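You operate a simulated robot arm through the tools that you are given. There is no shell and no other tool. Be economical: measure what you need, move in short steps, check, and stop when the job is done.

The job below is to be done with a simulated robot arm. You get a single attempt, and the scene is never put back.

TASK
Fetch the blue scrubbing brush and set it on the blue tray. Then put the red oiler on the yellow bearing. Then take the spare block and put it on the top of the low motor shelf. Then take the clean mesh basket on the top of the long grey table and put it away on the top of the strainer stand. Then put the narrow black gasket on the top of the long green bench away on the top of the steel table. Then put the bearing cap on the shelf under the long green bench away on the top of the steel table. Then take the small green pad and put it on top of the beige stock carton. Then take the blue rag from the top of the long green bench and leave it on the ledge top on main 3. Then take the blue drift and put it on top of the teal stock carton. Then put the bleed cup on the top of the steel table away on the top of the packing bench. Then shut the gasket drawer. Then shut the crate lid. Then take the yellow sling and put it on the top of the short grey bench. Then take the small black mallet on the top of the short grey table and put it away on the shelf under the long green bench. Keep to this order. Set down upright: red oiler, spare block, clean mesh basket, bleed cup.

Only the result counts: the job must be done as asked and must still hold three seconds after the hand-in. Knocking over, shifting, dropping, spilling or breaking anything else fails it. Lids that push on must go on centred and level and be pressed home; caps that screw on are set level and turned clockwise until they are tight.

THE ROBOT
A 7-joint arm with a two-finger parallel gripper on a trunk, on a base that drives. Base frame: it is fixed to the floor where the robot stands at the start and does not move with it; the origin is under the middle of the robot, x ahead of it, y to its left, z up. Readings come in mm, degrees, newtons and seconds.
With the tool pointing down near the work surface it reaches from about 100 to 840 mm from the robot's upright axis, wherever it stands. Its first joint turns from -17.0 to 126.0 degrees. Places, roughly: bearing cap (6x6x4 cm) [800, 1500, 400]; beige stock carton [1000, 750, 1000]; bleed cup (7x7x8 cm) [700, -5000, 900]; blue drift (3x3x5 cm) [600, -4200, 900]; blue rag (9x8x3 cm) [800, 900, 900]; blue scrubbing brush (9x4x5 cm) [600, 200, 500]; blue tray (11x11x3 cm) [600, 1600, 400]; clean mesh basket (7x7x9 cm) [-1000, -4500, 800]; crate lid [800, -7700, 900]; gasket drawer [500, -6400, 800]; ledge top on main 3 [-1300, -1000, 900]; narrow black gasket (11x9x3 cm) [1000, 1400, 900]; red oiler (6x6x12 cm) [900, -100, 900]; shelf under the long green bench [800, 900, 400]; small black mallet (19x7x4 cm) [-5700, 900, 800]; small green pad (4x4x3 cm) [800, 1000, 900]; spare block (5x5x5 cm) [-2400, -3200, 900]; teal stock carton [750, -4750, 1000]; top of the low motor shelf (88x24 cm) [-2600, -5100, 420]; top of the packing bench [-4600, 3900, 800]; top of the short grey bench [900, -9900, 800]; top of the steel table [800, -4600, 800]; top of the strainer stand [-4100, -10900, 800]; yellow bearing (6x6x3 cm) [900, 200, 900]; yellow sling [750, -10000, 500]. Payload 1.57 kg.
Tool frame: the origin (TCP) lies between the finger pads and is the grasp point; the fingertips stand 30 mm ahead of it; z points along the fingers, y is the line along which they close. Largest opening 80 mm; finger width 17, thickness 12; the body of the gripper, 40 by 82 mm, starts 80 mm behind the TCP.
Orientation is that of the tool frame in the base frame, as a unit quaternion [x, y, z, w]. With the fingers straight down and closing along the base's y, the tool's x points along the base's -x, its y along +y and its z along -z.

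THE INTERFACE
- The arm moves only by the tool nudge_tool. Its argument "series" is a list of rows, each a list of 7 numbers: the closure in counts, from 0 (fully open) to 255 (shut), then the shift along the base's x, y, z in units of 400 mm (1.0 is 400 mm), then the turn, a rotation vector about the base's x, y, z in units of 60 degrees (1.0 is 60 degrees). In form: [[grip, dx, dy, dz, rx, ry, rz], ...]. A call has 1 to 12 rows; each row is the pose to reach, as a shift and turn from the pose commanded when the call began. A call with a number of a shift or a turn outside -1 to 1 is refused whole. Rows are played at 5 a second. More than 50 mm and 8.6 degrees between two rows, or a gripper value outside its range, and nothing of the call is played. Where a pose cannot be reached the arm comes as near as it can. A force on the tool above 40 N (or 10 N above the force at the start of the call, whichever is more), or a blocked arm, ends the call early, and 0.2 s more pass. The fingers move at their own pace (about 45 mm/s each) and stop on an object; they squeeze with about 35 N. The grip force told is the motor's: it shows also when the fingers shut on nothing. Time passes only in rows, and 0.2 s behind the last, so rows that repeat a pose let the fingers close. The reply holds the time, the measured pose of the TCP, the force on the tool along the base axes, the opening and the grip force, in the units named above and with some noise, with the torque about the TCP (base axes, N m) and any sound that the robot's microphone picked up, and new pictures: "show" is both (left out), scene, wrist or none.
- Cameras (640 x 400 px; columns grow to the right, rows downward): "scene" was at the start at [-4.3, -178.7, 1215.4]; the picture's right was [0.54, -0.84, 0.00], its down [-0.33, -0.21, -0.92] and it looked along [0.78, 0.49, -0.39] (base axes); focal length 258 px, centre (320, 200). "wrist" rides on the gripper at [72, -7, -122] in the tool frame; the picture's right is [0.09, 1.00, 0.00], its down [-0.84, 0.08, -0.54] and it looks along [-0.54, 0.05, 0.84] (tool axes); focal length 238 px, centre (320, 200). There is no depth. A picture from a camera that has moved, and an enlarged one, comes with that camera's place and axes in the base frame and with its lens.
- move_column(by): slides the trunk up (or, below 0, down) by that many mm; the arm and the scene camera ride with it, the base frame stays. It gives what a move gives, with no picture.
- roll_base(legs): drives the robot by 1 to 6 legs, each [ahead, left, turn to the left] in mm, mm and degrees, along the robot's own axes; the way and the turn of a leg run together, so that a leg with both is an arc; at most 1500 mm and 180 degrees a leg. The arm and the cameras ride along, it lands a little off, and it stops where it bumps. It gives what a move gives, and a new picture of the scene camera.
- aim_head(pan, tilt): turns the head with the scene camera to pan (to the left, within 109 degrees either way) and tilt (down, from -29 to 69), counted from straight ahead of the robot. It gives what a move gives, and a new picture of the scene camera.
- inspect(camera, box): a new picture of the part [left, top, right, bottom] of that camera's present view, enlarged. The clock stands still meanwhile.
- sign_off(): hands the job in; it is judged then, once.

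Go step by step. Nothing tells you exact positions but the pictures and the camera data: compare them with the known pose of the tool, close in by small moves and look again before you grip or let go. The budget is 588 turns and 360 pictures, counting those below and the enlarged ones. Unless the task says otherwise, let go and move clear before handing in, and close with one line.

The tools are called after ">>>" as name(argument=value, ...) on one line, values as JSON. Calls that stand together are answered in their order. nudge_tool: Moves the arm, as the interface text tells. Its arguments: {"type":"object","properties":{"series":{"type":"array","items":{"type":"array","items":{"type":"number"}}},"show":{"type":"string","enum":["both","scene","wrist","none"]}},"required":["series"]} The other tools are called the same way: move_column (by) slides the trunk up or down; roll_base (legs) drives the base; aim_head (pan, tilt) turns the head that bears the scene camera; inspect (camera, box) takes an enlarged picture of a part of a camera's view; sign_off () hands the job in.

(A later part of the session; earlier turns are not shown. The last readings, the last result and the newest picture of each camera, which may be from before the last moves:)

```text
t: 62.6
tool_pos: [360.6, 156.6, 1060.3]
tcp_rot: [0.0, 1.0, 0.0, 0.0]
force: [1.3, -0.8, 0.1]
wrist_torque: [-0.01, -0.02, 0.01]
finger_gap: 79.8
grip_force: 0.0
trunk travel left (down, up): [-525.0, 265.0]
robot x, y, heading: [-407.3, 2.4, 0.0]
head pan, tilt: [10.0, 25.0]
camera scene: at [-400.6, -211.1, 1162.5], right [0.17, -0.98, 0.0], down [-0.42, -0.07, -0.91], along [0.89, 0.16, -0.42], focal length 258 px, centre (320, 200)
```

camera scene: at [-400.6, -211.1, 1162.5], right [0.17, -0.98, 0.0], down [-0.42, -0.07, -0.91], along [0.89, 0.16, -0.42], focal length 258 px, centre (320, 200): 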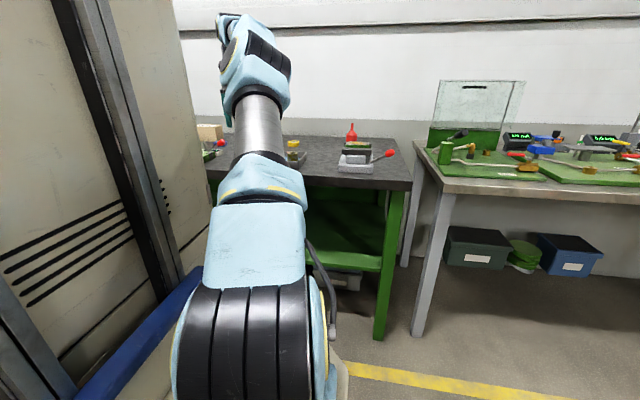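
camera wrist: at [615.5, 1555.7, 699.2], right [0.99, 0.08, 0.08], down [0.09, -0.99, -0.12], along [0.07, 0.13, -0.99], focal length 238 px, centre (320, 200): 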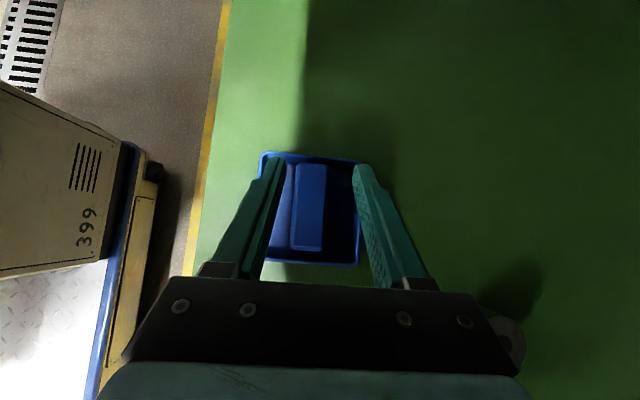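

>>> move_column(by=80)

>>> roll_base(legs=[[425, 0, 0]])

>>> nudge_tool(series=[[0, 0, 0, 0, 0, 0, 0]], show="wrist")

```text
t: 63.8
tool_pos: [361.4, 159.1, 1139.5]
tcp_rot: [0.001, 1.0, 0.0, 0.0]
force: [-1.4, 0.0, 0.1]
wrist_torque: [0.01, 0.01, -0.02]
finger_gap: 80.2
grip_force: 0.0
trunk travel left (down, up): [-605.0, 185.0]
robot x, y, heading: [-413.7, 1.4, -0.3]
head pan, tilt: [10.0, 25.0]
```

```text
t: 66.4
tool_pos: [781.2, 156.9, 1138.9]
tcp_rot: [0.002, 1.0, -0.001, 0.0]
force: [-0.4, -0.2, 0.9]
wrist_torque: [0.02, 0.02, 0.0]
finger_gap: 80.3
grip_force: 0.2
trunk travel left (down, up): [-605.0, 185.0]
robot x, y, heading: [9.2, 0.8, -0.1]
head pan, tilt: [10.0, 25.0]
camera scene: at [18.6, -212.0, 1242.4], right [0.17, -0.99, 0.0], down [-0.42, -0.07, -0.91], along [0.89, 0.15, -0.42], focal length 258 px, centre (320, 200)
```

scene: 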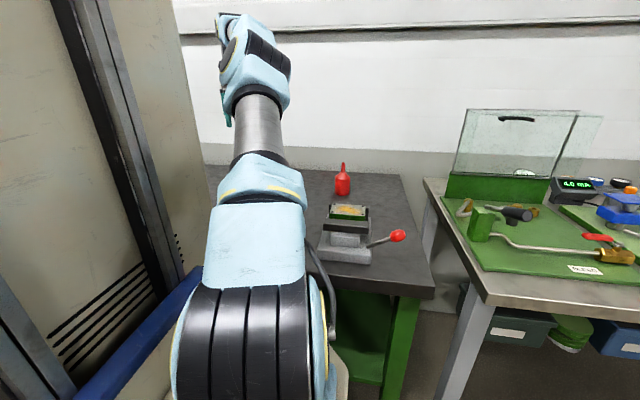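

```text
t: 66.8
tool_pos: [780.9, 156.0, 1140.6]
tcp_rot: [0.002, 1.0, 0.0, -0.001]
force: [-0.2, 0.7, 0.5]
wrist_torque: [0.0, -0.01, 0.02]
finger_gap: 80.3
grip_force: 0.1
trunk travel left (down, up): [-605.0, 185.0]
robot x, y, heading: [11.5, 1.0, -0.1]
head pan, tilt: [10.0, 25.0]
camera wrist: at [710.0, 150.6, 1261.8], right [-0.09, 1.0, 0.0], down [0.84, 0.07, 0.54], along [0.54, 0.05, -0.84], focal length 238 px, centre (320, 200)
```

wrist: 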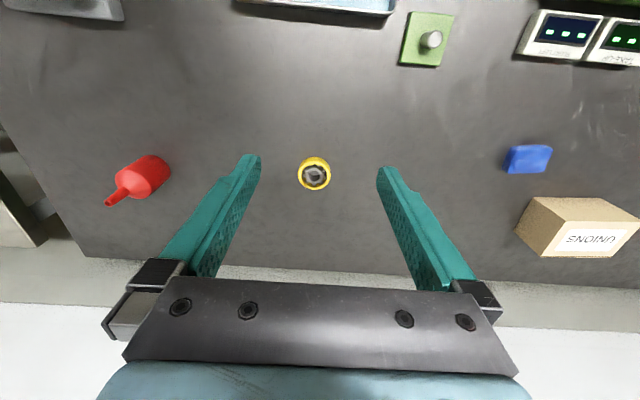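

Bearing at about (890,157), oiler at about (910,−128). I move over the oiler.

>>> nudge_tool(series=[[0, 0.04, -0.09, 0, 0, 0, 0], [0, 0.08, -0.18, 0, 0, 0, 0], [0, 0.12, -0.27, 0, 0, 0, 0], [0, 0.16, -0.36, 0, 0, 0, 0], [0, 0.2, -0.45, 0, 0, 0, 0], [0, 0.24, -0.54, 0, 0, 0, 0], [0, 0.27, -0.63, 0, 0, 0, 0], [0, 0.27, -0.71, 0, 0, 0, 0]], show="wrist")

```text
t: 68.6
tool_pos: [859.8, -111.7, 1128.1]
tcp_rot: [0.0, 1.0, 0.0, 0.001]
force: [-0.5, -0.3, -0.8]
wrist_torque: [0.01, -0.01, -0.02]
finger_gap: 80.0
grip_force: 0.0
out of reach, approached as far as the arm can: row 4, 5, 6, 7, 8
trunk travel left (down, up): [-605.0, 185.0]
robot x, y, heading: [14.4, -0.2, -0.1]
head pan, tilt: [10.0, 25.0]
camera wrist: at [789.3, -118.1, 1250.9], right [-0.09, 1.0, 0.0], down [0.84, 0.08, 0.54], along [0.54, 0.05, -0.84], focal length 238 px, centre (320, 200)
```

wrist: 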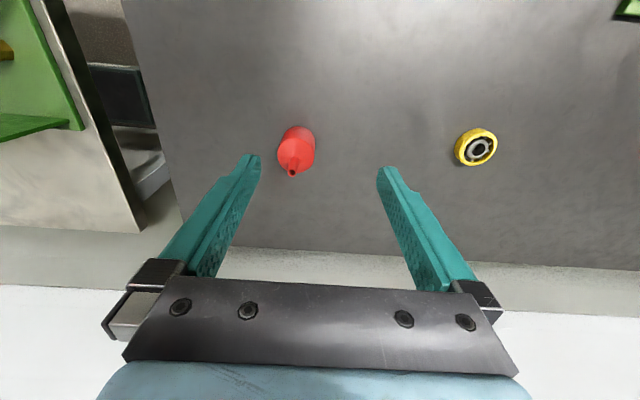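

Triangulated: oiler axis ≈ (929,−143), tip ≈ z 970; bearing ≈ (906,158); bench ≈ z 845. I drive 35 mm closer, then move above the oiler.

>>> roll_base(legs=[[35, 0, 0]])

>>> nudge_tool(series=[[0, 0.04, -0.03, -0.08, 0, 0, 0], [0, 0.07, -0.06, -0.16, 0, 0, 0], [0, 0.085, -0.078, -0.22, 0, 0, 0]], show="wrist")

```text
t: 69.4
tool_pos: [895.8, -112.8, 1128.5]
tcp_rot: [0.002, 1.0, 0.0, 0.0]
force: [0.0, 0.1, 0.0]
wrist_torque: [-0.01, -0.01, 0.0]
finger_gap: 79.9
grip_force: 0.0
trunk travel left (down, up): [-605.0, 185.0]
robot x, y, heading: [47.5, -0.6, -0.4]
head pan, tilt: [10.0, 25.0]
camera scene: at [53.8, -212.2, 1242.4], right [0.17, -0.99, 0.0], down [-0.42, -0.07, -0.91], along [0.89, 0.15, -0.42], focal length 258 px, centre (320, 200)
```

scene: 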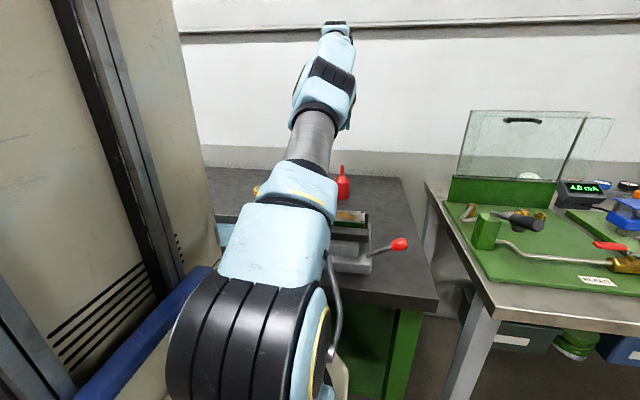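

```text
t: 70.2
tool_pos: [931.6, -141.7, 1038.7]
tcp_rot: [0.002, 1.0, 0.0, 0.002]
force: [0.3, 0.0, 0.2]
wrist_torque: [0.0, 0.01, -0.02]
finger_gap: 80.1
grip_force: 0.0
trunk travel left (down, up): [-605.0, 185.0]
robot x, y, heading: [47.1, -0.8, -0.4]
head pan, tilt: [10.0, 25.0]
camera wrist: at [860.6, -148.4, 1162.2], right [-0.09, 1.0, 0.0], down [0.84, 0.07, 0.54], along [0.54, 0.05, -0.84], focal length 238 px, centre (320, 200)
```

wrist: 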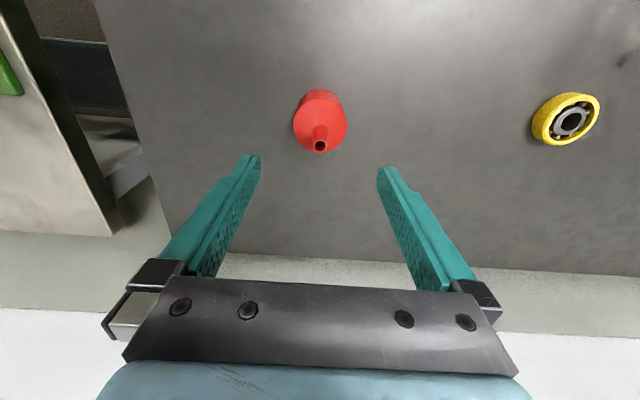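

>>> nudge_tool(series=[[0, 0, 0, -0.1, 0, 0, 0], [0, 0, 0, -0.2, 0, 0, 0]], show="both")

```text
t: 70.8
tool_pos: [929.8, -145.2, 962.9]
tcp_rot: [0.002, 1.0, 0.0, 0.0]
force: [0.2, -0.5, 0.5]
wrist_torque: [-0.01, 0.03, -0.04]
finger_gap: 80.1
grip_force: 0.0
trunk travel left (down, up): [-605.0, 185.0]
robot x, y, heading: [44.2, -1.4, -0.4]
head pan, tilt: [10.0, 25.0]
camera scene: at [53.6, -212.1, 1242.4], right [0.17, -0.99, 0.0], down [-0.42, -0.07, -0.91], along [0.89, 0.15, -0.42], focal length 258 px, centre (320, 200)
camera wrist: at [858.7, -151.2, 1085.0], right [-0.09, 1.0, 0.0], down [0.84, 0.07, 0.54], along [0.54, 0.05, -0.84], focal length 238 px, centre (320, 200)
```

scene: 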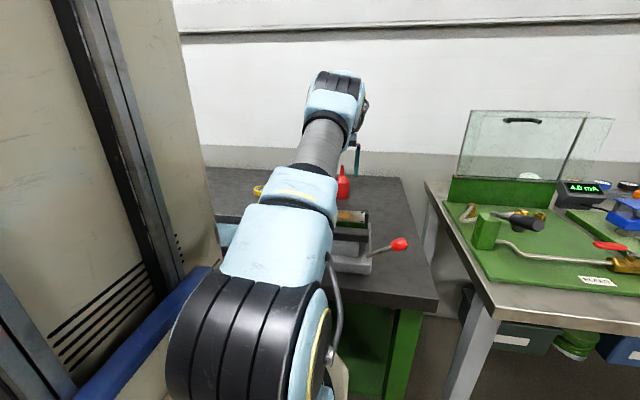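
wrist: 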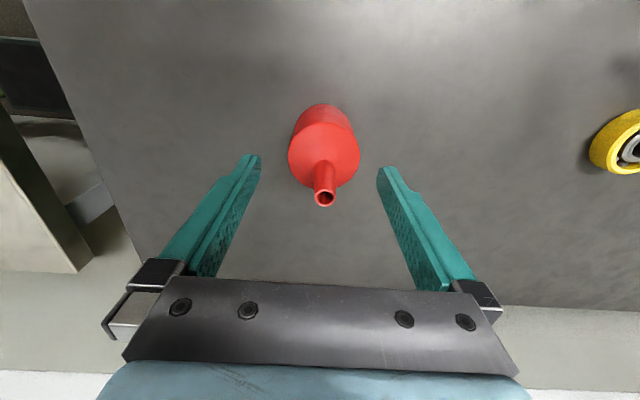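

>>> nudge_tool(series=[[0, 0.005, 0.008, -0.08, 0, 0, 0], [0, 0.006, 0.009, -0.166, 0, 0, 0], [150, 0.006, 0.009, -0.166, 0, 0, 0], [255, 0.006, 0.009, -0.166, 0, 0, 0], [255, 0.006, 0.009, -0.166, 0, 0, 0]], show="wrist")

```text
t: 72.0
tool_pos: [931.7, -139.4, 893.8]
tcp_rot: [0.001, 1.0, 0.0, 0.0]
force: [-0.1, -1.6, 0.9]
wrist_torque: [0.0, -0.08, -0.06]
finger_gap: 54.8
grip_force: 25.0
trunk travel left (down, up): [-605.0, 185.0]
robot x, y, heading: [43.0, -3.1, -0.1]
head pan, tilt: [10.0, 25.0]
camera wrist: at [861.1, -144.9, 1016.0], right [-0.09, 1.0, 0.0], down [0.84, 0.07, 0.54], along [0.54, 0.05, -0.84], focal length 238 px, centre (320, 200)
```

wrist: 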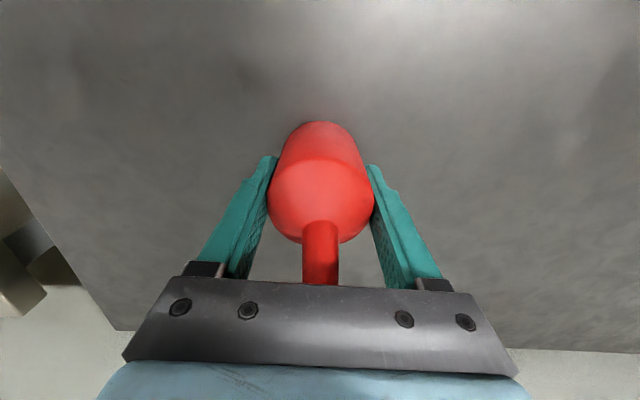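

>>> nudge_tool(series=[[255, 0, 0, 0.06, 0, 0, 0], [255, 0, 0, 0.12, 0, 0, 0], [255, 0, 0, 0.18, 0, 0, 0], [255, -0.02, 0.1, 0.18, 0, 0, 0], [255, -0.03, 0.2, 0.18, 0, 0, 0], [255, -0.04, 0.3, 0.18, 0, 0, 0], [255, -0.05, 0.4, 0.18, 0, 0, 0], [255, -0.06, 0.5, 0.18, 0, 0, 0]], show="wrist")

```text
t: 73.8
tool_pos: [905.6, 58.5, 964.7]
tcp_rot: [0.003, 1.0, 0.0, 0.0]
force: [-0.3, -1.1, -2.6]
wrist_torque: [0.07, -0.01, -0.03]
finger_gap: 54.7
grip_force: 35.1
trunk travel left (down, up): [-605.0, 185.0]
robot x, y, heading: [43.6, 0.6, -0.2]
head pan, tilt: [10.0, 25.0]
camera wrist: at [833.8, 53.4, 1087.3], right [-0.09, 1.0, 0.0], down [0.84, 0.07, 0.54], along [0.54, 0.05, -0.84], focal length 238 px, centre (320, 200)
```

wrist: 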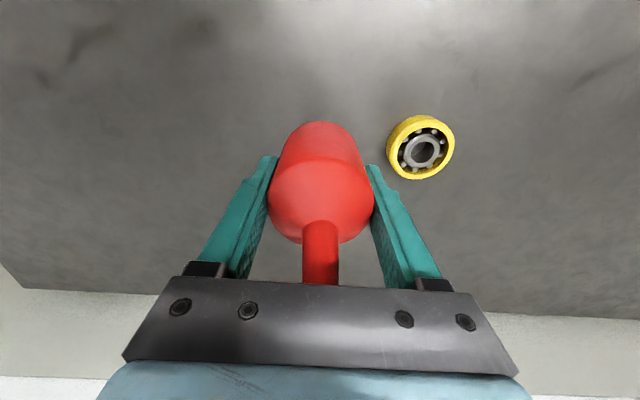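

>>> nudge_tool(series=[[255, 0, 0.1, 0, 0, 0, 0], [255, 0, 0.2, 0, 0, 0, 0], [255, 0, 0.25, 0, 0, 0, 0]], show="both")

```text
t: 74.6
tool_pos: [887.3, 160.2, 956.8]
tcp_rot: [0.003, 1.0, 0.0, 0.0]
force: [-0.5, -0.7, -1.2]
wrist_torque: [0.13, 0.01, 0.02]
finger_gap: 54.6
grip_force: 35.3
out of reach, approached as far as the arm can: row 2, 3
trunk travel left (down, up): [-605.0, 185.0]
robot x, y, heading: [43.3, 3.5, -0.2]
head pan, tilt: [10.0, 25.0]
camera scene: at [53.6, -212.7, 1242.2], right [0.17, -0.99, 0.0], down [-0.42, -0.07, -0.91], along [0.89, 0.15, -0.42], focal length 258 px, centre (320, 200)
camera wrist: at [815.5, 154.2, 1079.2], right [-0.09, 1.0, 0.0], down [0.84, 0.07, 0.54], along [0.54, 0.05, -0.84], focal length 238 px, centre (320, 200)
```

scene: 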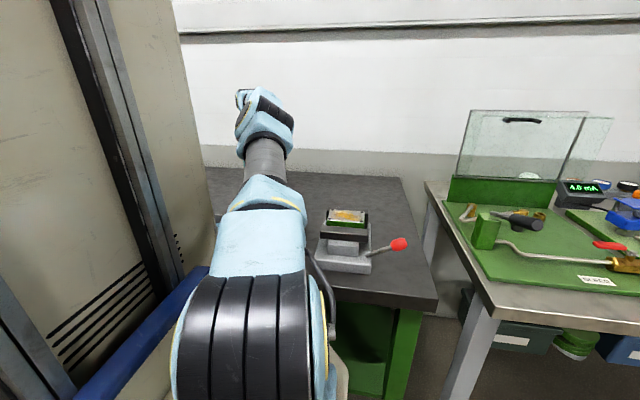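
wrist: 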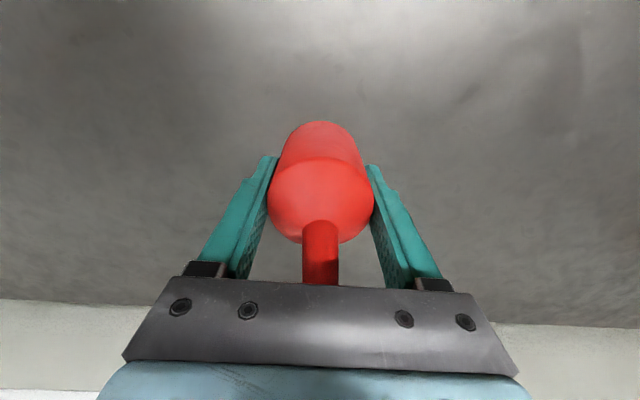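

The reach limit shows; I move the tool back in y and shift the base left 110 mm instead.

>>> nudge_tool(series=[[255, 0.02, -0.1, 0.01, 0, 0, 0], [255, 0.045, -0.2, 0.02, 0, 0, 0], [255, 0.045, -0.27, 0.02, 0, 0, 0]], show="none")

>>> roll_base(legs=[[0, 110, 0]])

>>> nudge_tool(series=[[255, 0, 0, 0, 0, 0, 0]], show="wrist")

```text
t: 75.4
tool_pos: [902.5, 54.2, 965.7]
tcp_rot: [0.001, 1.0, 0.001, 0.001]
force: [0.6, -0.1, -2.0]
wrist_torque: [-0.04, 0.01, 0.0]
finger_gap: 54.8
grip_force: 35.0
trunk travel left (down, up): [-605.0, 185.0]
robot x, y, heading: [43.8, -3.2, -0.0]
head pan, tilt: [10.0, 25.0]
```

```text
t: 76.6
tool_pos: [903.5, 165.5, 965.4]
tcp_rot: [0.0, 1.0, 0.0, 0.0]
force: [-0.1, 0.6, -1.5]
wrist_torque: [0.0, -0.01, -0.01]
finger_gap: 54.9
grip_force: 35.1
trunk travel left (down, up): [-605.0, 185.0]
robot x, y, heading: [45.2, 110.9, -0.2]
head pan, tilt: [10.0, 25.0]
camera scene: at [54.7, -103.6, 1242.4], right [0.17, -0.98, 0.0], down [-0.42, -0.07, -0.91], along [0.89, 0.16, -0.42], focal length 258 px, centre (320, 200)
```

scene: 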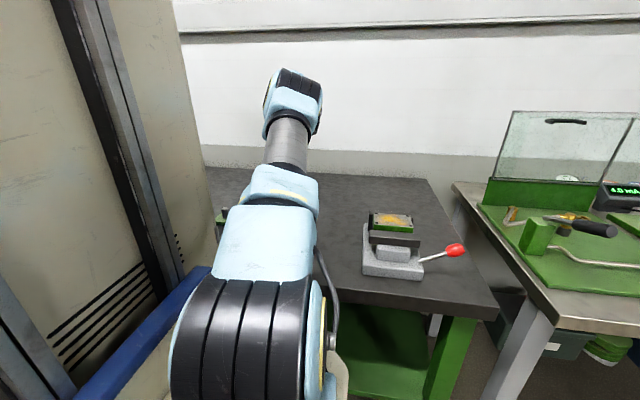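

```text
t: 77.0
tool_pos: [903.9, 165.6, 965.5]
tcp_rot: [0.001, 1.0, 0.0, 0.0]
force: [-0.7, -0.1, -1.6]
wrist_torque: [0.01, 0.0, -0.02]
finger_gap: 55.0
grip_force: 35.0
trunk travel left (down, up): [-605.0, 185.0]
robot x, y, heading: [46.6, 108.1, -0.0]
head pan, tilt: [10.0, 25.0]
camera wrist: at [831.9, 158.6, 1087.7], right [-0.09, 1.0, 0.0], down [0.84, 0.08, 0.54], along [0.54, 0.05, -0.84], focal length 238 px, centre (320, 200)
```

wrist: 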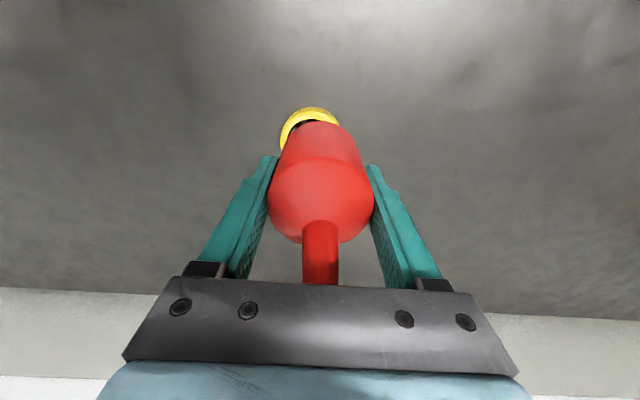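

>>> nudge_tool(series=[[255, 0.006, -0.018, 0, 0, 0, 0], [255, 0.006, -0.018, -0.05, 0, 0, 0], [255, 0.006, -0.018, -0.08, 0, 0, 0]], show="both")

```text
t: 77.8
tool_pos: [905.0, 157.0, 934.3]
tcp_rot: [0.001, 1.0, 0.0, -0.001]
force: [0.3, 0.4, -1.8]
wrist_torque: [-0.01, 0.02, -0.03]
finger_gap: 54.9
grip_force: 35.2
trunk travel left (down, up): [-605.0, 185.0]
robot x, y, heading: [46.3, 109.7, -0.1]
head pan, tilt: [10.0, 25.0]
camera scene: at [54.6, -103.6, 1242.4], right [0.17, -0.98, 0.0], down [-0.42, -0.07, -0.91], along [0.89, 0.16, -0.42], focal length 258 px, centre (320, 200)
camera wrist: at [833.9, 151.4, 1055.2], right [-0.09, 1.0, 0.0], down [0.84, 0.08, 0.54], along [0.54, 0.05, -0.84], focal length 238 px, centre (320, 200)
```

scene: 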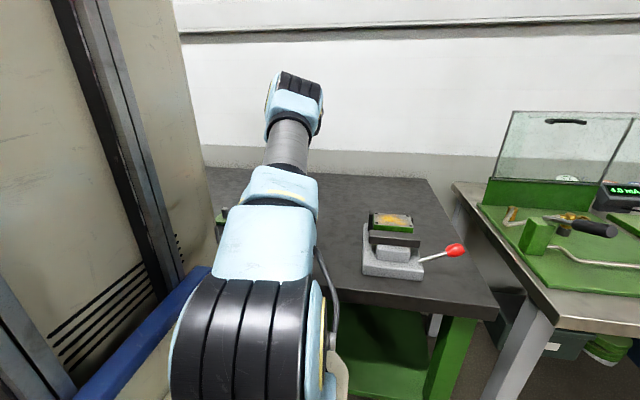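
wrist: 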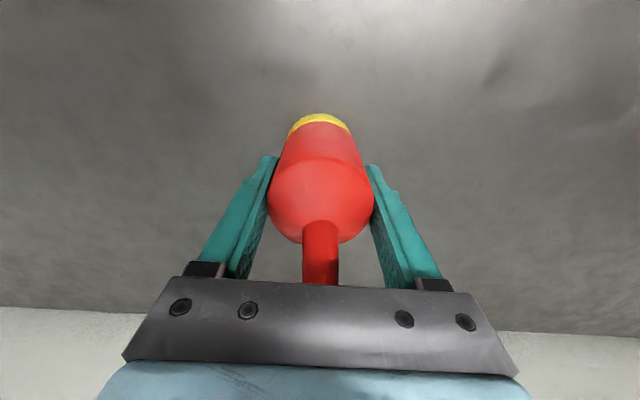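

>>> nudge_tool(series=[[255, 0.002, 0, -0.015, 0, 0, 0], [255, 0.002, 0, -0.025, 0, 0, 0], [255, 0.002, 0, -0.033, 0, 0, 0], [255, 0.002, 0, -0.04, 0, 0, 0]], show="wrist")

```text
t: 78.8
tool_pos: [906.0, 158.1, 916.9]
tcp_rot: [0.0, 1.0, 0.0, 0.001]
force: [-0.5, 0.2, -2.5]
wrist_torque: [0.01, 0.01, -0.03]
finger_gap: 54.8
grip_force: 35.4
trunk travel left (down, up): [-605.0, 185.0]
robot x, y, heading: [45.2, 110.1, -0.4]
head pan, tilt: [10.0, 25.0]
camera wrist: at [835.5, 152.2, 1039.5], right [-0.09, 1.0, 0.0], down [0.84, 0.08, 0.54], along [0.54, 0.05, -0.84], focal length 238 px, centre (320, 200)
```

wrist: 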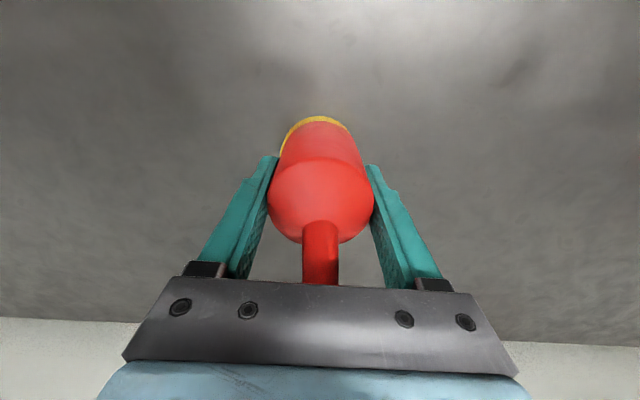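

>>> nudge_tool(series=[[255, 0, -0.007, -0.008, 0, 0, 0], [255, 0, -0.007, -0.016, 0, 0, 0], [255, 0, -0.007, -0.024, 0, 0, 0]], show="wrist")

```text
t: 79.6
tool_pos: [905.6, 155.6, 912.6]
tcp_rot: [0.0, 1.0, 0.002, 0.003]
force: [2.2, 8.5, 33.0]
wrist_torque: [-0.17, 0.05, 0.01]
finger_gap: 55.0
grip_force: 34.5
trunk travel left (down, up): [-605.0, 185.0]
robot x, y, heading: [44.5, 108.9, 0.0]
head pan, tilt: [10.0, 25.0]
camera wrist: at [833.8, 149.4, 1034.7], right [-0.09, 1.0, 0.0], down [0.83, 0.08, 0.55], along [0.55, 0.05, -0.84], focal length 238 px, centre (320, 200)
```

wrist: 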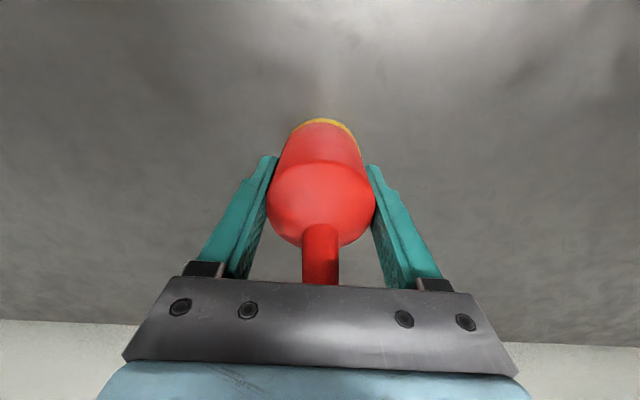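

>>> nudge_tool(series=[[255, 0, 0, 0.009, 0, 0, 0], [200, 0, 0, 0.009, 0, 0, 0], [60, 0, 0, 0.009, 0, 0, 0], [0, 0, 0, 0.009, 0, 0, 0], [0, 0, 0, 0.05, 0, 0, 0], [0, 0, 0, 0.15, 0, 0, 0], [0, 0, 0, 0.25, 0, 0, 0], [0, -0.03, 0, 0.35, 0, 0, 0], [0, -0.1, 0, 0.45, 0, 0, 0]], show="wrist")

```text
t: 81.6
tool_pos: [865.4, 156.0, 1085.6]
tcp_rot: [0.001, 1.0, 0.0, -0.002]
force: [0.3, -0.2, 0.2]
wrist_torque: [0.02, 0.06, 0.02]
finger_gap: 80.0
grip_force: 0.0
trunk travel left (down, up): [-605.0, 185.0]
robot x, y, heading: [49.2, 107.8, -0.1]
head pan, tilt: [10.0, 25.0]
camera wrist: at [793.2, 149.3, 1207.5], right [-0.09, 1.0, 0.0], down [0.84, 0.08, 0.54], along [0.54, 0.05, -0.84], focal length 238 px, centre (320, 200)
```

wrist: 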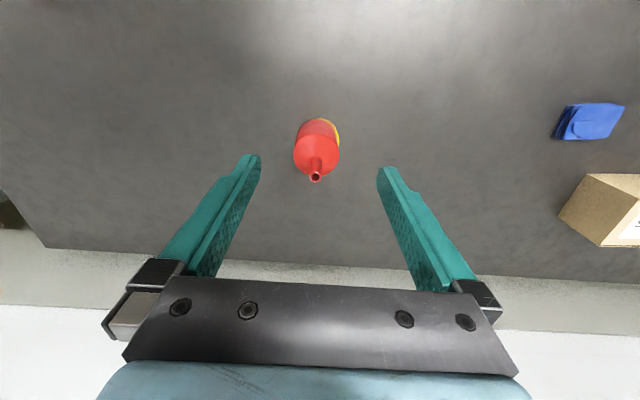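

The oiler stands on the bearing. Next the spare block: I back into the aisle, fold the arm and look around to plan the route.

>>> roll_base(legs=[[-330, 0, 0]])

>>> nudge_tool(series=[[0, -0.1, 0.05, 0, 0, 0, 0], [0, -0.2, 0.1, 0, 0, 0, 0], [0, -0.3, 0.15, 0, 0, 0, 0], [0, -0.4, 0.2, 0, 0, 0, 0], [0, -0.5, 0.25, 0, 0, 0, 0], [0, -0.6, 0.3, 0, 0, 0, 0], [0, -0.7, 0.35, 0, 0, 0, 0], [0, -0.8, 0.4, 0, 0, 0, 0], [0, -0.88, 0.45, 0, 0, 0, 0]], show="none")

>>> aim_head(pan=-109, tilt=15)

```text
t: 83.8
tool_pos: [534.8, 161.1, 1085.1]
tcp_rot: [-0.003, 1.0, 0.0, 0.0]
force: [-0.2, -0.3, 0.1]
wrist_torque: [-0.01, -0.04, -0.02]
finger_gap: 79.9
grip_force: 0.0
trunk travel left (down, up): [-605.0, 185.0]
robot x, y, heading: [-284.3, 111.8, 0.6]
head pan, tilt: [10.0, 25.0]
camera scene: at [-272.1, -104.6, 1242.4], right [0.18, -0.98, 0.0], down [-0.42, -0.08, -0.91], along [0.89, 0.16, -0.42], focal length 258 px, centre (320, 200)
```

scene: 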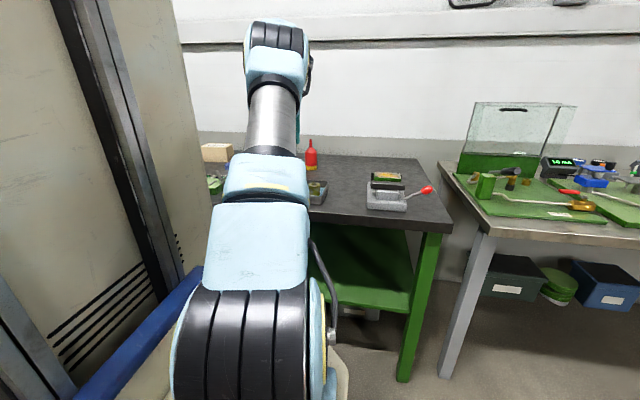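

```text
t: 86.0
tool_pos: [249.0, 299.9, 1060.3]
tcp_rot: [0.068, 0.997, -0.001, -0.023]
force: [0.1, -0.6, 0.2]
wrist_torque: [0.02, 0.03, -0.01]
finger_gap: 80.0
grip_force: 0.1
trunk travel left (down, up): [-605.0, 185.0]
robot x, y, heading: [-281.9, 107.5, 0.4]
head pan, tilt: [10.0, 25.0]
stopped in row 9: the arm was blocked; the commanded pose is now the measured one
```

```text
t: 88.0
tool_pos: [246.8, 296.5, 1058.3]
tcp_rot: [0.068, 0.997, -0.005, -0.026]
force: [0.5, -0.7, -0.1]
wrist_torque: [-0.01, -0.02, 0.0]
finger_gap: 80.0
grip_force: 0.1
trunk travel left (down, up): [-605.0, 185.0]
robot x, y, heading: [-278.3, 103.6, 0.4]
head pan, tilt: [-108.9, 15.0]
camera scene: at [-377.9, -216.9, 1257.7], right [-0.95, 0.32, 0.01], down [0.07, 0.25, -0.97], along [-0.31, -0.92, -0.26], focal length 258 px, centre (320, 200)
```

scene: 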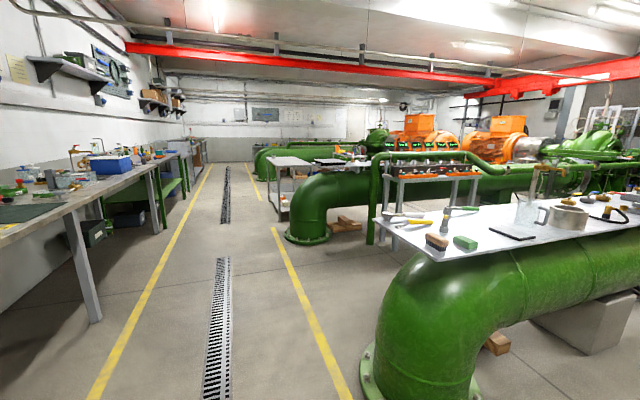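

>>> inspect(camera="scene", box=[230, 90, 430, 250])

>>> inspect(camera="scene", box=[400, 80, 640, 270])

```text
2.50 times, centred on (330, 170) of scene
camera zoom: at [-377.9, -216.9, 1257.7], right [-0.95, 0.32, 0.01], down [0.07, 0.25, -0.97], along [-0.31, -0.92, -0.26], focal length 645 px, centre (295, 275)
```

zoom: 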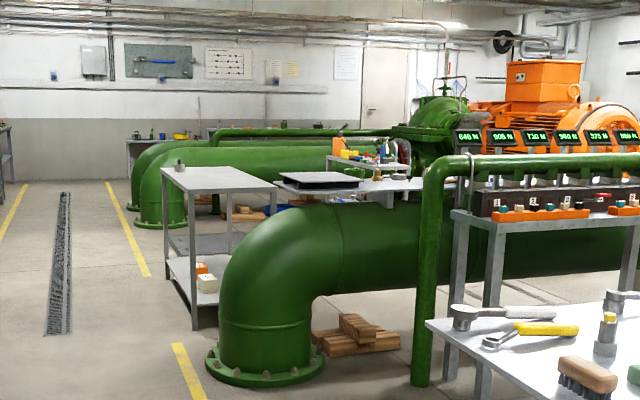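

```text
2.11 times, centred on (520, 175) of scene
camera zoom: at [-377.9, -216.9, 1257.7], right [-0.95, 0.32, 0.01], down [0.07, 0.25, -0.97], along [-0.31, -0.92, -0.26], focal length 544 px, centre (-101, 253)
```

zoom: 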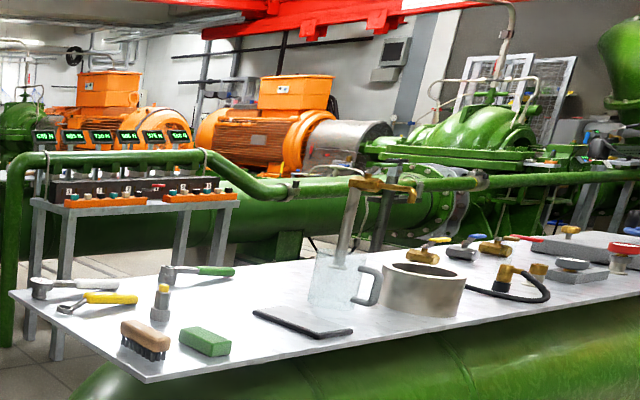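

I see mains running along x, and a long grey table near (−1000,−4500). I strafe right along the aisle to look into the lanes.

>>> roll_base(legs=[[30, -1450, 0], [0, -1450, 0]])

>>> aim_head(pan=-109, tilt=12)

```text
t: 102.2
tool_pos: [287.5, -2663.3, 1059.9]
tcp_rot: [0.07, 0.997, -0.004, -0.025]
force: [-0.7, -0.6, -0.8]
wrist_torque: [0.05, 0.0, -0.03]
finger_gap: 80.1
grip_force: 0.0
trunk travel left (down, up): [-605.0, 185.0]
robot x, y, heading: [-244.1, -2846.6, 0.1]
head pan, tilt: [-108.9, 15.0]
camera scene: at [-339.0, -3174.5, 1257.2], right [-0.95, 0.32, 0.01], down [0.07, 0.25, -0.96], along [-0.31, -0.91, -0.26], focal length 258 px, centre (320, 200)
```

scene: 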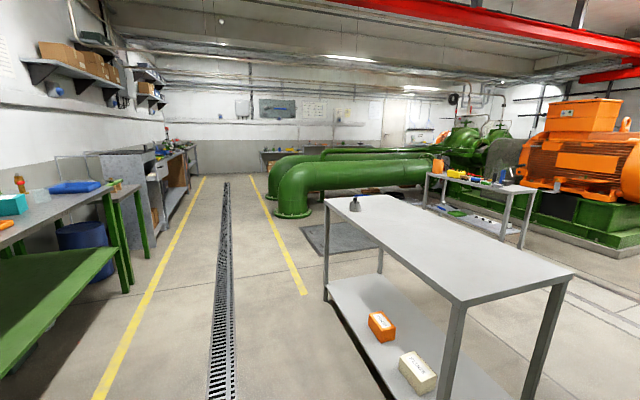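

```text
t: 102.9
tool_pos: [290.1, -2668.2, 1059.5]
tcp_rot: [0.08, 0.997, -0.006, -0.024]
force: [0.2, -0.8, -0.1]
wrist_torque: [-0.04, -0.02, 0.0]
finger_gap: 80.1
grip_force: 0.1
trunk travel left (down, up): [-605.0, 185.0]
robot x, y, heading: [-238.3, -2846.3, 0.3]
head pan, tilt: [-108.9, 12.0]
camera scene: at [-343.8, -3172.2, 1262.6], right [-0.95, 0.32, 0.01], down [0.06, 0.2, -0.98], along [-0.32, -0.93, -0.21], focal length 258 px, centre (320, 200)
```

scene: 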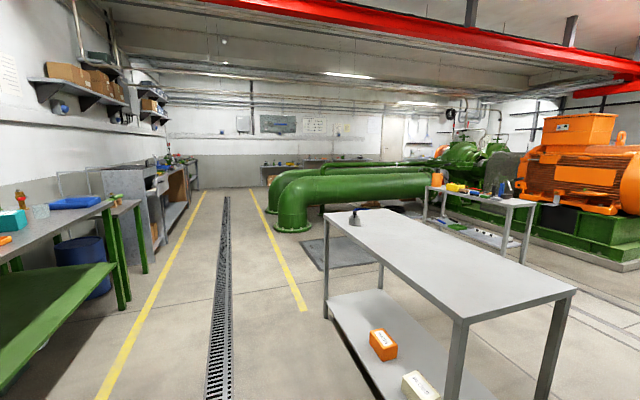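

The basket stands on the long grey table; the low motor shelf is further back, and there is open floor behind the table. I drive around the table's far end.

>>> roll_base(legs=[[0, -1500, 0], [0, -1450, 0], [0, 0, 90], [0, 0, 90]])

>>> aim_head(pan=-30, tilt=15)

```text
t: 124.7
tool_pos: [-765.0, -5960.6, 1059.3]
tcp_rot: [0.995, -0.092, 0.024, -0.005]
force: [0.4, -0.2, 0.3]
wrist_torque: [0.02, 0.02, -0.01]
finger_gap: 80.2
grip_force: 0.0
trunk travel left (down, up): [-605.0, 185.0]
robot x, y, heading: [-232.3, -5792.3, 179.1]
head pan, tilt: [-108.9, 12.0]
camera scene: at [-123.1, -5469.2, 1262.1], right [0.94, -0.34, 0.01], down [-0.07, -0.2, -0.98], along [0.34, 0.92, -0.21], focal length 258 px, centre (320, 200)
```

scene: 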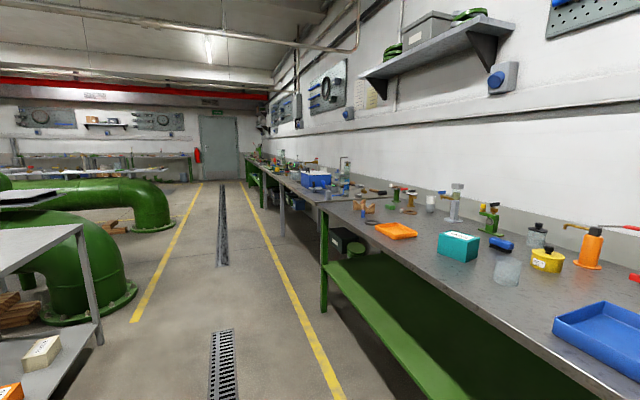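

```text
t: 126.2
tool_pos: [-766.7, -5957.6, 1060.8]
tcp_rot: [0.995, -0.096, 0.024, -0.007]
force: [-0.3, -0.2, -0.6]
wrist_torque: [-0.02, -0.02, 0.01]
finger_gap: 79.6
grip_force: 0.0
trunk travel left (down, up): [-605.0, 185.0]
robot x, y, heading: [-233.4, -5795.6, 178.9]
head pan, tilt: [-30.0, 15.0]
camera scene: at [-232.8, -5509.9, 1257.2], right [0.52, 0.85, 0.0], down [0.23, -0.14, -0.96], along [-0.82, 0.5, -0.26], focal length 258 px, centre (320, 200)
```

scene: 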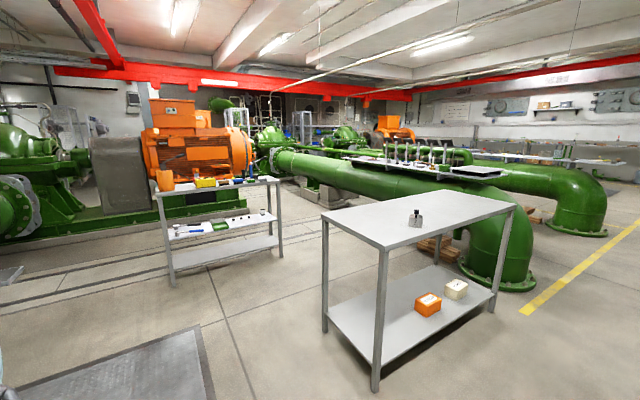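

>>> inspect(camera="scene", box=[130, 140, 310, 300])

>>> inspect(camera="scene", box=[320, 130, 560, 290])

```text
2.50 times, centred on (220, 220) of scene
camera zoom: at [-232.8, -5509.9, 1257.2], right [0.52, 0.85, 0.0], down [0.23, -0.14, -0.96], along [-0.82, 0.5, -0.26], focal length 645 px, centre (570, 150)
```

zoom: 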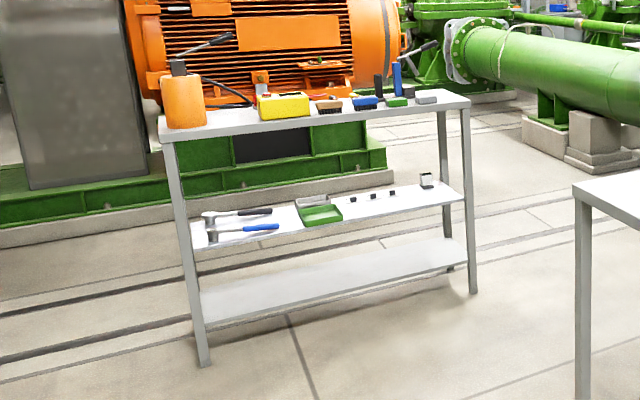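

```text
2.50 times, centred on (440, 210) of scene
camera zoom: at [-232.8, -5509.9, 1257.2], right [0.52, 0.85, 0.0], down [0.23, -0.14, -0.96], along [-0.82, 0.5, -0.26], focal length 645 px, centre (20, 175)
```

zoom: 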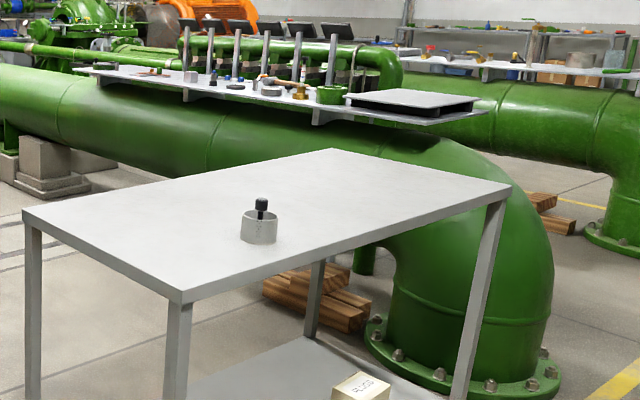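

The rack's middle tier (z≈420) at x≈−2500, y −5570…−4600 is the low motor shelf; the spare block should be on the ledge over main 2. I drive round to a place facing that ledge.

>>> roll_base(legs=[[0, 650, 1], [1500, 0, 0], [110, 0, 0], [0, 0, -90], [1050, 0, 0]])

>>> aim_head(pan=25, tilt=20)

```text
t: 132.9
tool_pos: [-1216.8, -6623.8, 1058.1]
tcp_rot: [0.997, -0.067, 0.025, -0.011]
force: [0.7, -0.6, -0.6]
wrist_torque: [0.01, 0.03, -0.02]
finger_gap: 79.9
grip_force: 0.1
trunk travel left (down, up): [-605.0, 185.0]
robot x, y, heading: [-692.9, -6421.1, -177.1]
head pan, tilt: [-30.0, 15.0]
stopped in leg 2: the robot was blocked; the commanded pose is now the measured one
camera scene: at [-714.3, -6141.7, 1257.7], right [0.45, 0.89, 0.0], down [0.23, -0.12, -0.97], along [-0.86, 0.43, -0.26], focal length 258 px, centre (320, 200)
```

scene: 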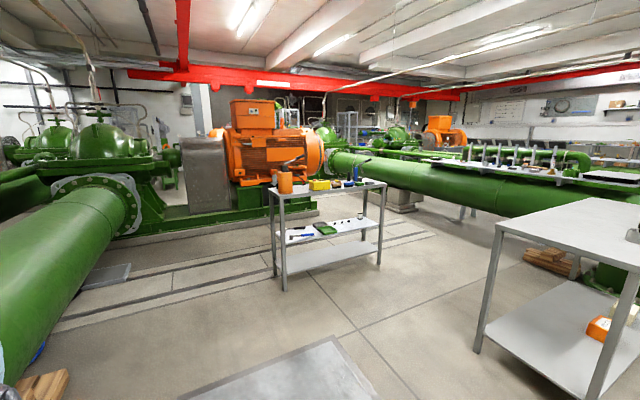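

```text
t: 134.2
tool_pos: [-1217.6, -6624.9, 1059.2]
tcp_rot: [0.998, -0.064, 0.025, -0.01]
force: [-0.6, 0.9, -0.4]
wrist_torque: [0.01, 0.01, -0.02]
finger_gap: 80.0
grip_force: 0.0
trunk travel left (down, up): [-605.0, 185.0]
robot x, y, heading: [-693.8, -6421.8, -176.8]
head pan, tilt: [25.0, 20.0]
camera scene: at [-714.2, -6227.3, 1249.7], right [-0.47, 0.88, 0.0], down [0.3, 0.16, -0.94], along [-0.83, -0.44, -0.34], focal length 258 px, centre (320, 200)
```

scene: 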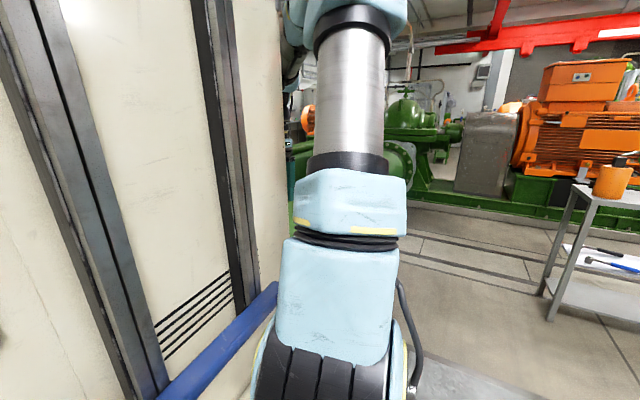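

I strafed the wrong way and touched the pipe of main 1. I back off and go the right way.

>>> roll_base(legs=[[-250, 0, 0], [0, -1300, -3]])

>>> aim_head(pan=-20, tilt=25)

```text
t: 142.2
tool_pos: [-1032.0, -5268.0, 1059.3]
tcp_rot: [0.996, -0.083, 0.025, -0.009]
force: [-0.2, 0.2, -0.2]
wrist_torque: [0.01, -0.01, -0.03]
finger_gap: 80.1
grip_force: 0.0
trunk travel left (down, up): [-605.0, 185.0]
robot x, y, heading: [-502.2, -5087.0, -179.3]
head pan, tilt: [25.0, 20.0]
camera scene: at [-514.6, -4891.2, 1249.8], right [-0.44, 0.9, 0.0], down [0.31, 0.15, -0.94], along [-0.84, -0.41, -0.34], focal length 258 px, centre (320, 200)
```

scene: 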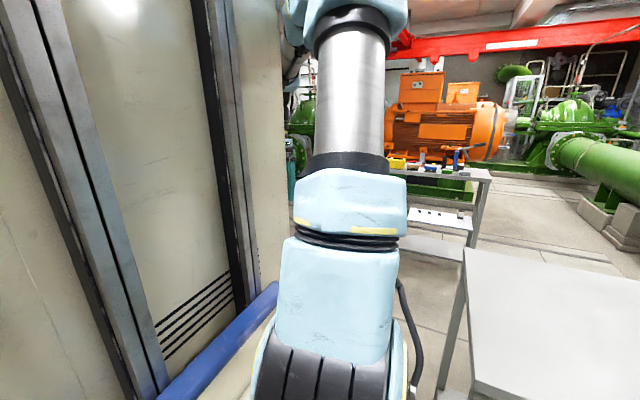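

```text
t: 143.3
tool_pos: [-1034.2, -5267.0, 1058.3]
tcp_rot: [0.996, -0.085, 0.025, -0.009]
force: [0.0, -0.1, 0.1]
wrist_torque: [-0.03, -0.02, 0.0]
finger_gap: 79.9
grip_force: 0.1
trunk travel left (down, up): [-605.0, 185.0]
robot x, y, heading: [-502.2, -5084.9, -179.2]
head pan, tilt: [-20.0, 25.0]
camera scene: at [-517.3, -4820.8, 1241.6], right [0.33, 0.94, 0.0], down [0.4, -0.14, -0.9], along [-0.86, 0.3, -0.43], focal length 258 px, centre (320, 200)
```

scene: 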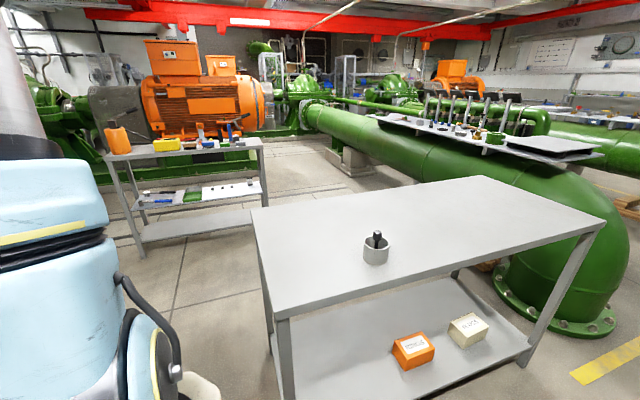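

>>> roll_base(legs=[[0, 130, -0.8], [1350, 0, 0], [0, 0, -90]])

```text
t: 154.7
tool_pos: [-2019.7, -4658.8, 1057.7]
tcp_rot: [-0.634, 0.773, -0.024, -0.011]
force: [-0.7, 0.1, -1.5]
wrist_torque: [0.0, 0.0, -0.01]
finger_gap: 79.9
grip_force: 0.0
trunk travel left (down, up): [-605.0, 185.0]
robot x, y, heading: [-1853.0, -5194.2, 89.3]
head pan, tilt: [-20.0, 25.0]
camera scene: at [-1591.4, -5186.6, 1241.6], right [0.94, -0.35, 0.0], down [-0.15, -0.4, -0.9], along [0.32, 0.85, -0.43], focal length 258 px, centre (320, 200)
```

scene: 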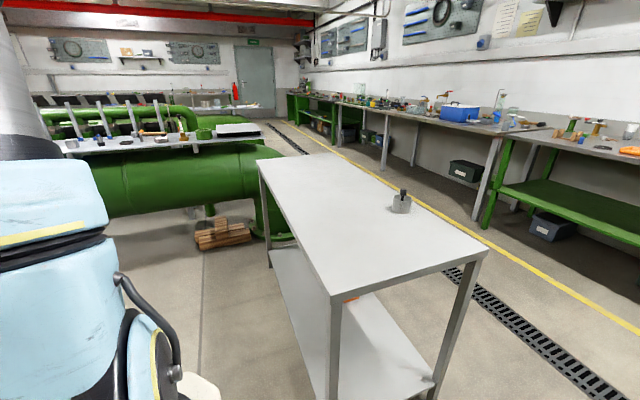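

>>> roll_base(legs=[[850, 0, 0], [0, 300, 0.7]])

>>> aim_head(pan=5, tilt=20)

>>> nudge_tool(series=[[0, 0, 0, 0, 0, 0, 0]], show="wrist")

```text
t: 161.0
tool_pos: [-2316.8, -3790.3, 1058.4]
tcp_rot: [-0.64, 0.768, -0.025, -0.011]
force: [0.4, 1.3, 0.7]
wrist_torque: [-0.03, 0.0, 0.03]
finger_gap: 80.0
grip_force: 0.0
trunk travel left (down, up): [-605.0, 185.0]
robot x, y, heading: [-2140.7, -4323.7, 90.1]
head pan, tilt: [-20.0, 25.0]
camera scene: at [-1879.6, -4311.9, 1241.6], right [0.94, -0.34, 0.0], down [-0.14, -0.4, -0.9], along [0.3, 0.85, -0.43], focal length 258 px, centre (320, 200)
```

scene: 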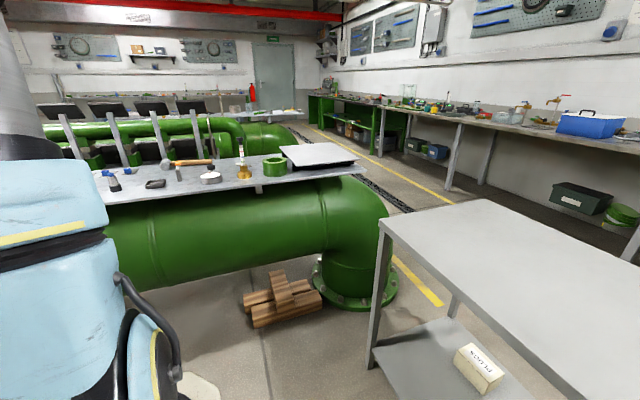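

```text
t: 161.8
tool_pos: [-2317.0, -3790.3, 1056.5]
tcp_rot: [-0.639, 0.768, -0.025, -0.011]
force: [0.0, -0.6, -0.3]
wrist_torque: [0.0, -0.01, -0.02]
finger_gap: 80.2
grip_force: 0.0
trunk travel left (down, up): [-605.0, 185.0]
robot x, y, heading: [-2140.9, -4324.9, 90.3]
head pan, tilt: [5.0, 20.0]
camera scene: at [-1919.4, -4306.4, 1249.9], right [1.0, 0.09, 0.0], down [0.03, -0.34, -0.94], along [-0.09, 0.93, -0.34], focal length 258 px, centre (320, 200)
```

scene: 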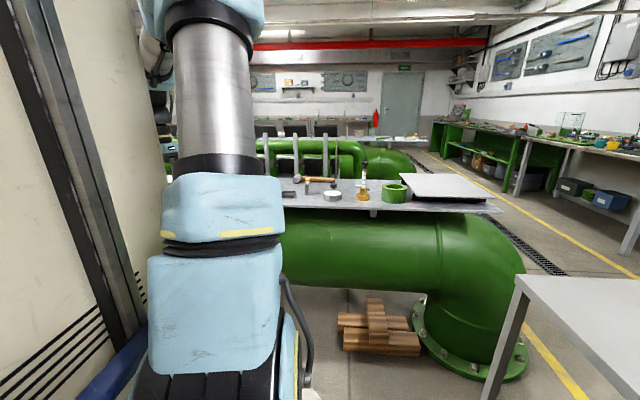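

```text
t: 162.2
tool_pos: [-2316.8, -3790.5, 1057.8]
tcp_rot: [-0.64, 0.768, -0.025, -0.011]
force: [0.7, -0.5, 0.4]
wrist_torque: [-0.03, 0.02, -0.01]
finger_gap: 79.9
grip_force: 0.0
trunk travel left (down, up): [-605.0, 185.0]
robot x, y, heading: [-2141.4, -4325.7, 90.3]
head pan, tilt: [5.0, 20.0]
camera wrist: at [-2323.9, -3855.8, 1183.6], right [-1.0, 0.09, -0.02], down [0.07, 0.86, 0.5], along [0.06, 0.5, -0.87], focal length 238 px, centre (320, 200)
```

wrist: 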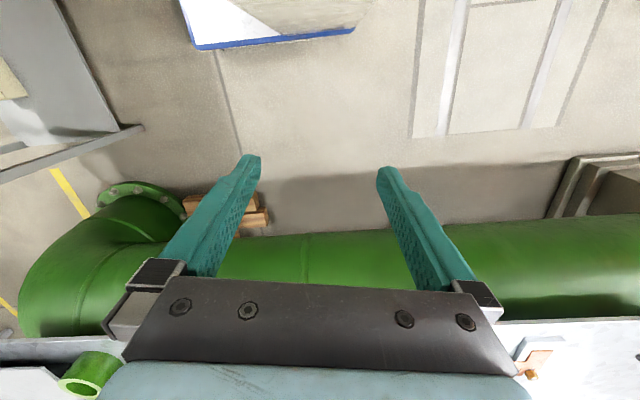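

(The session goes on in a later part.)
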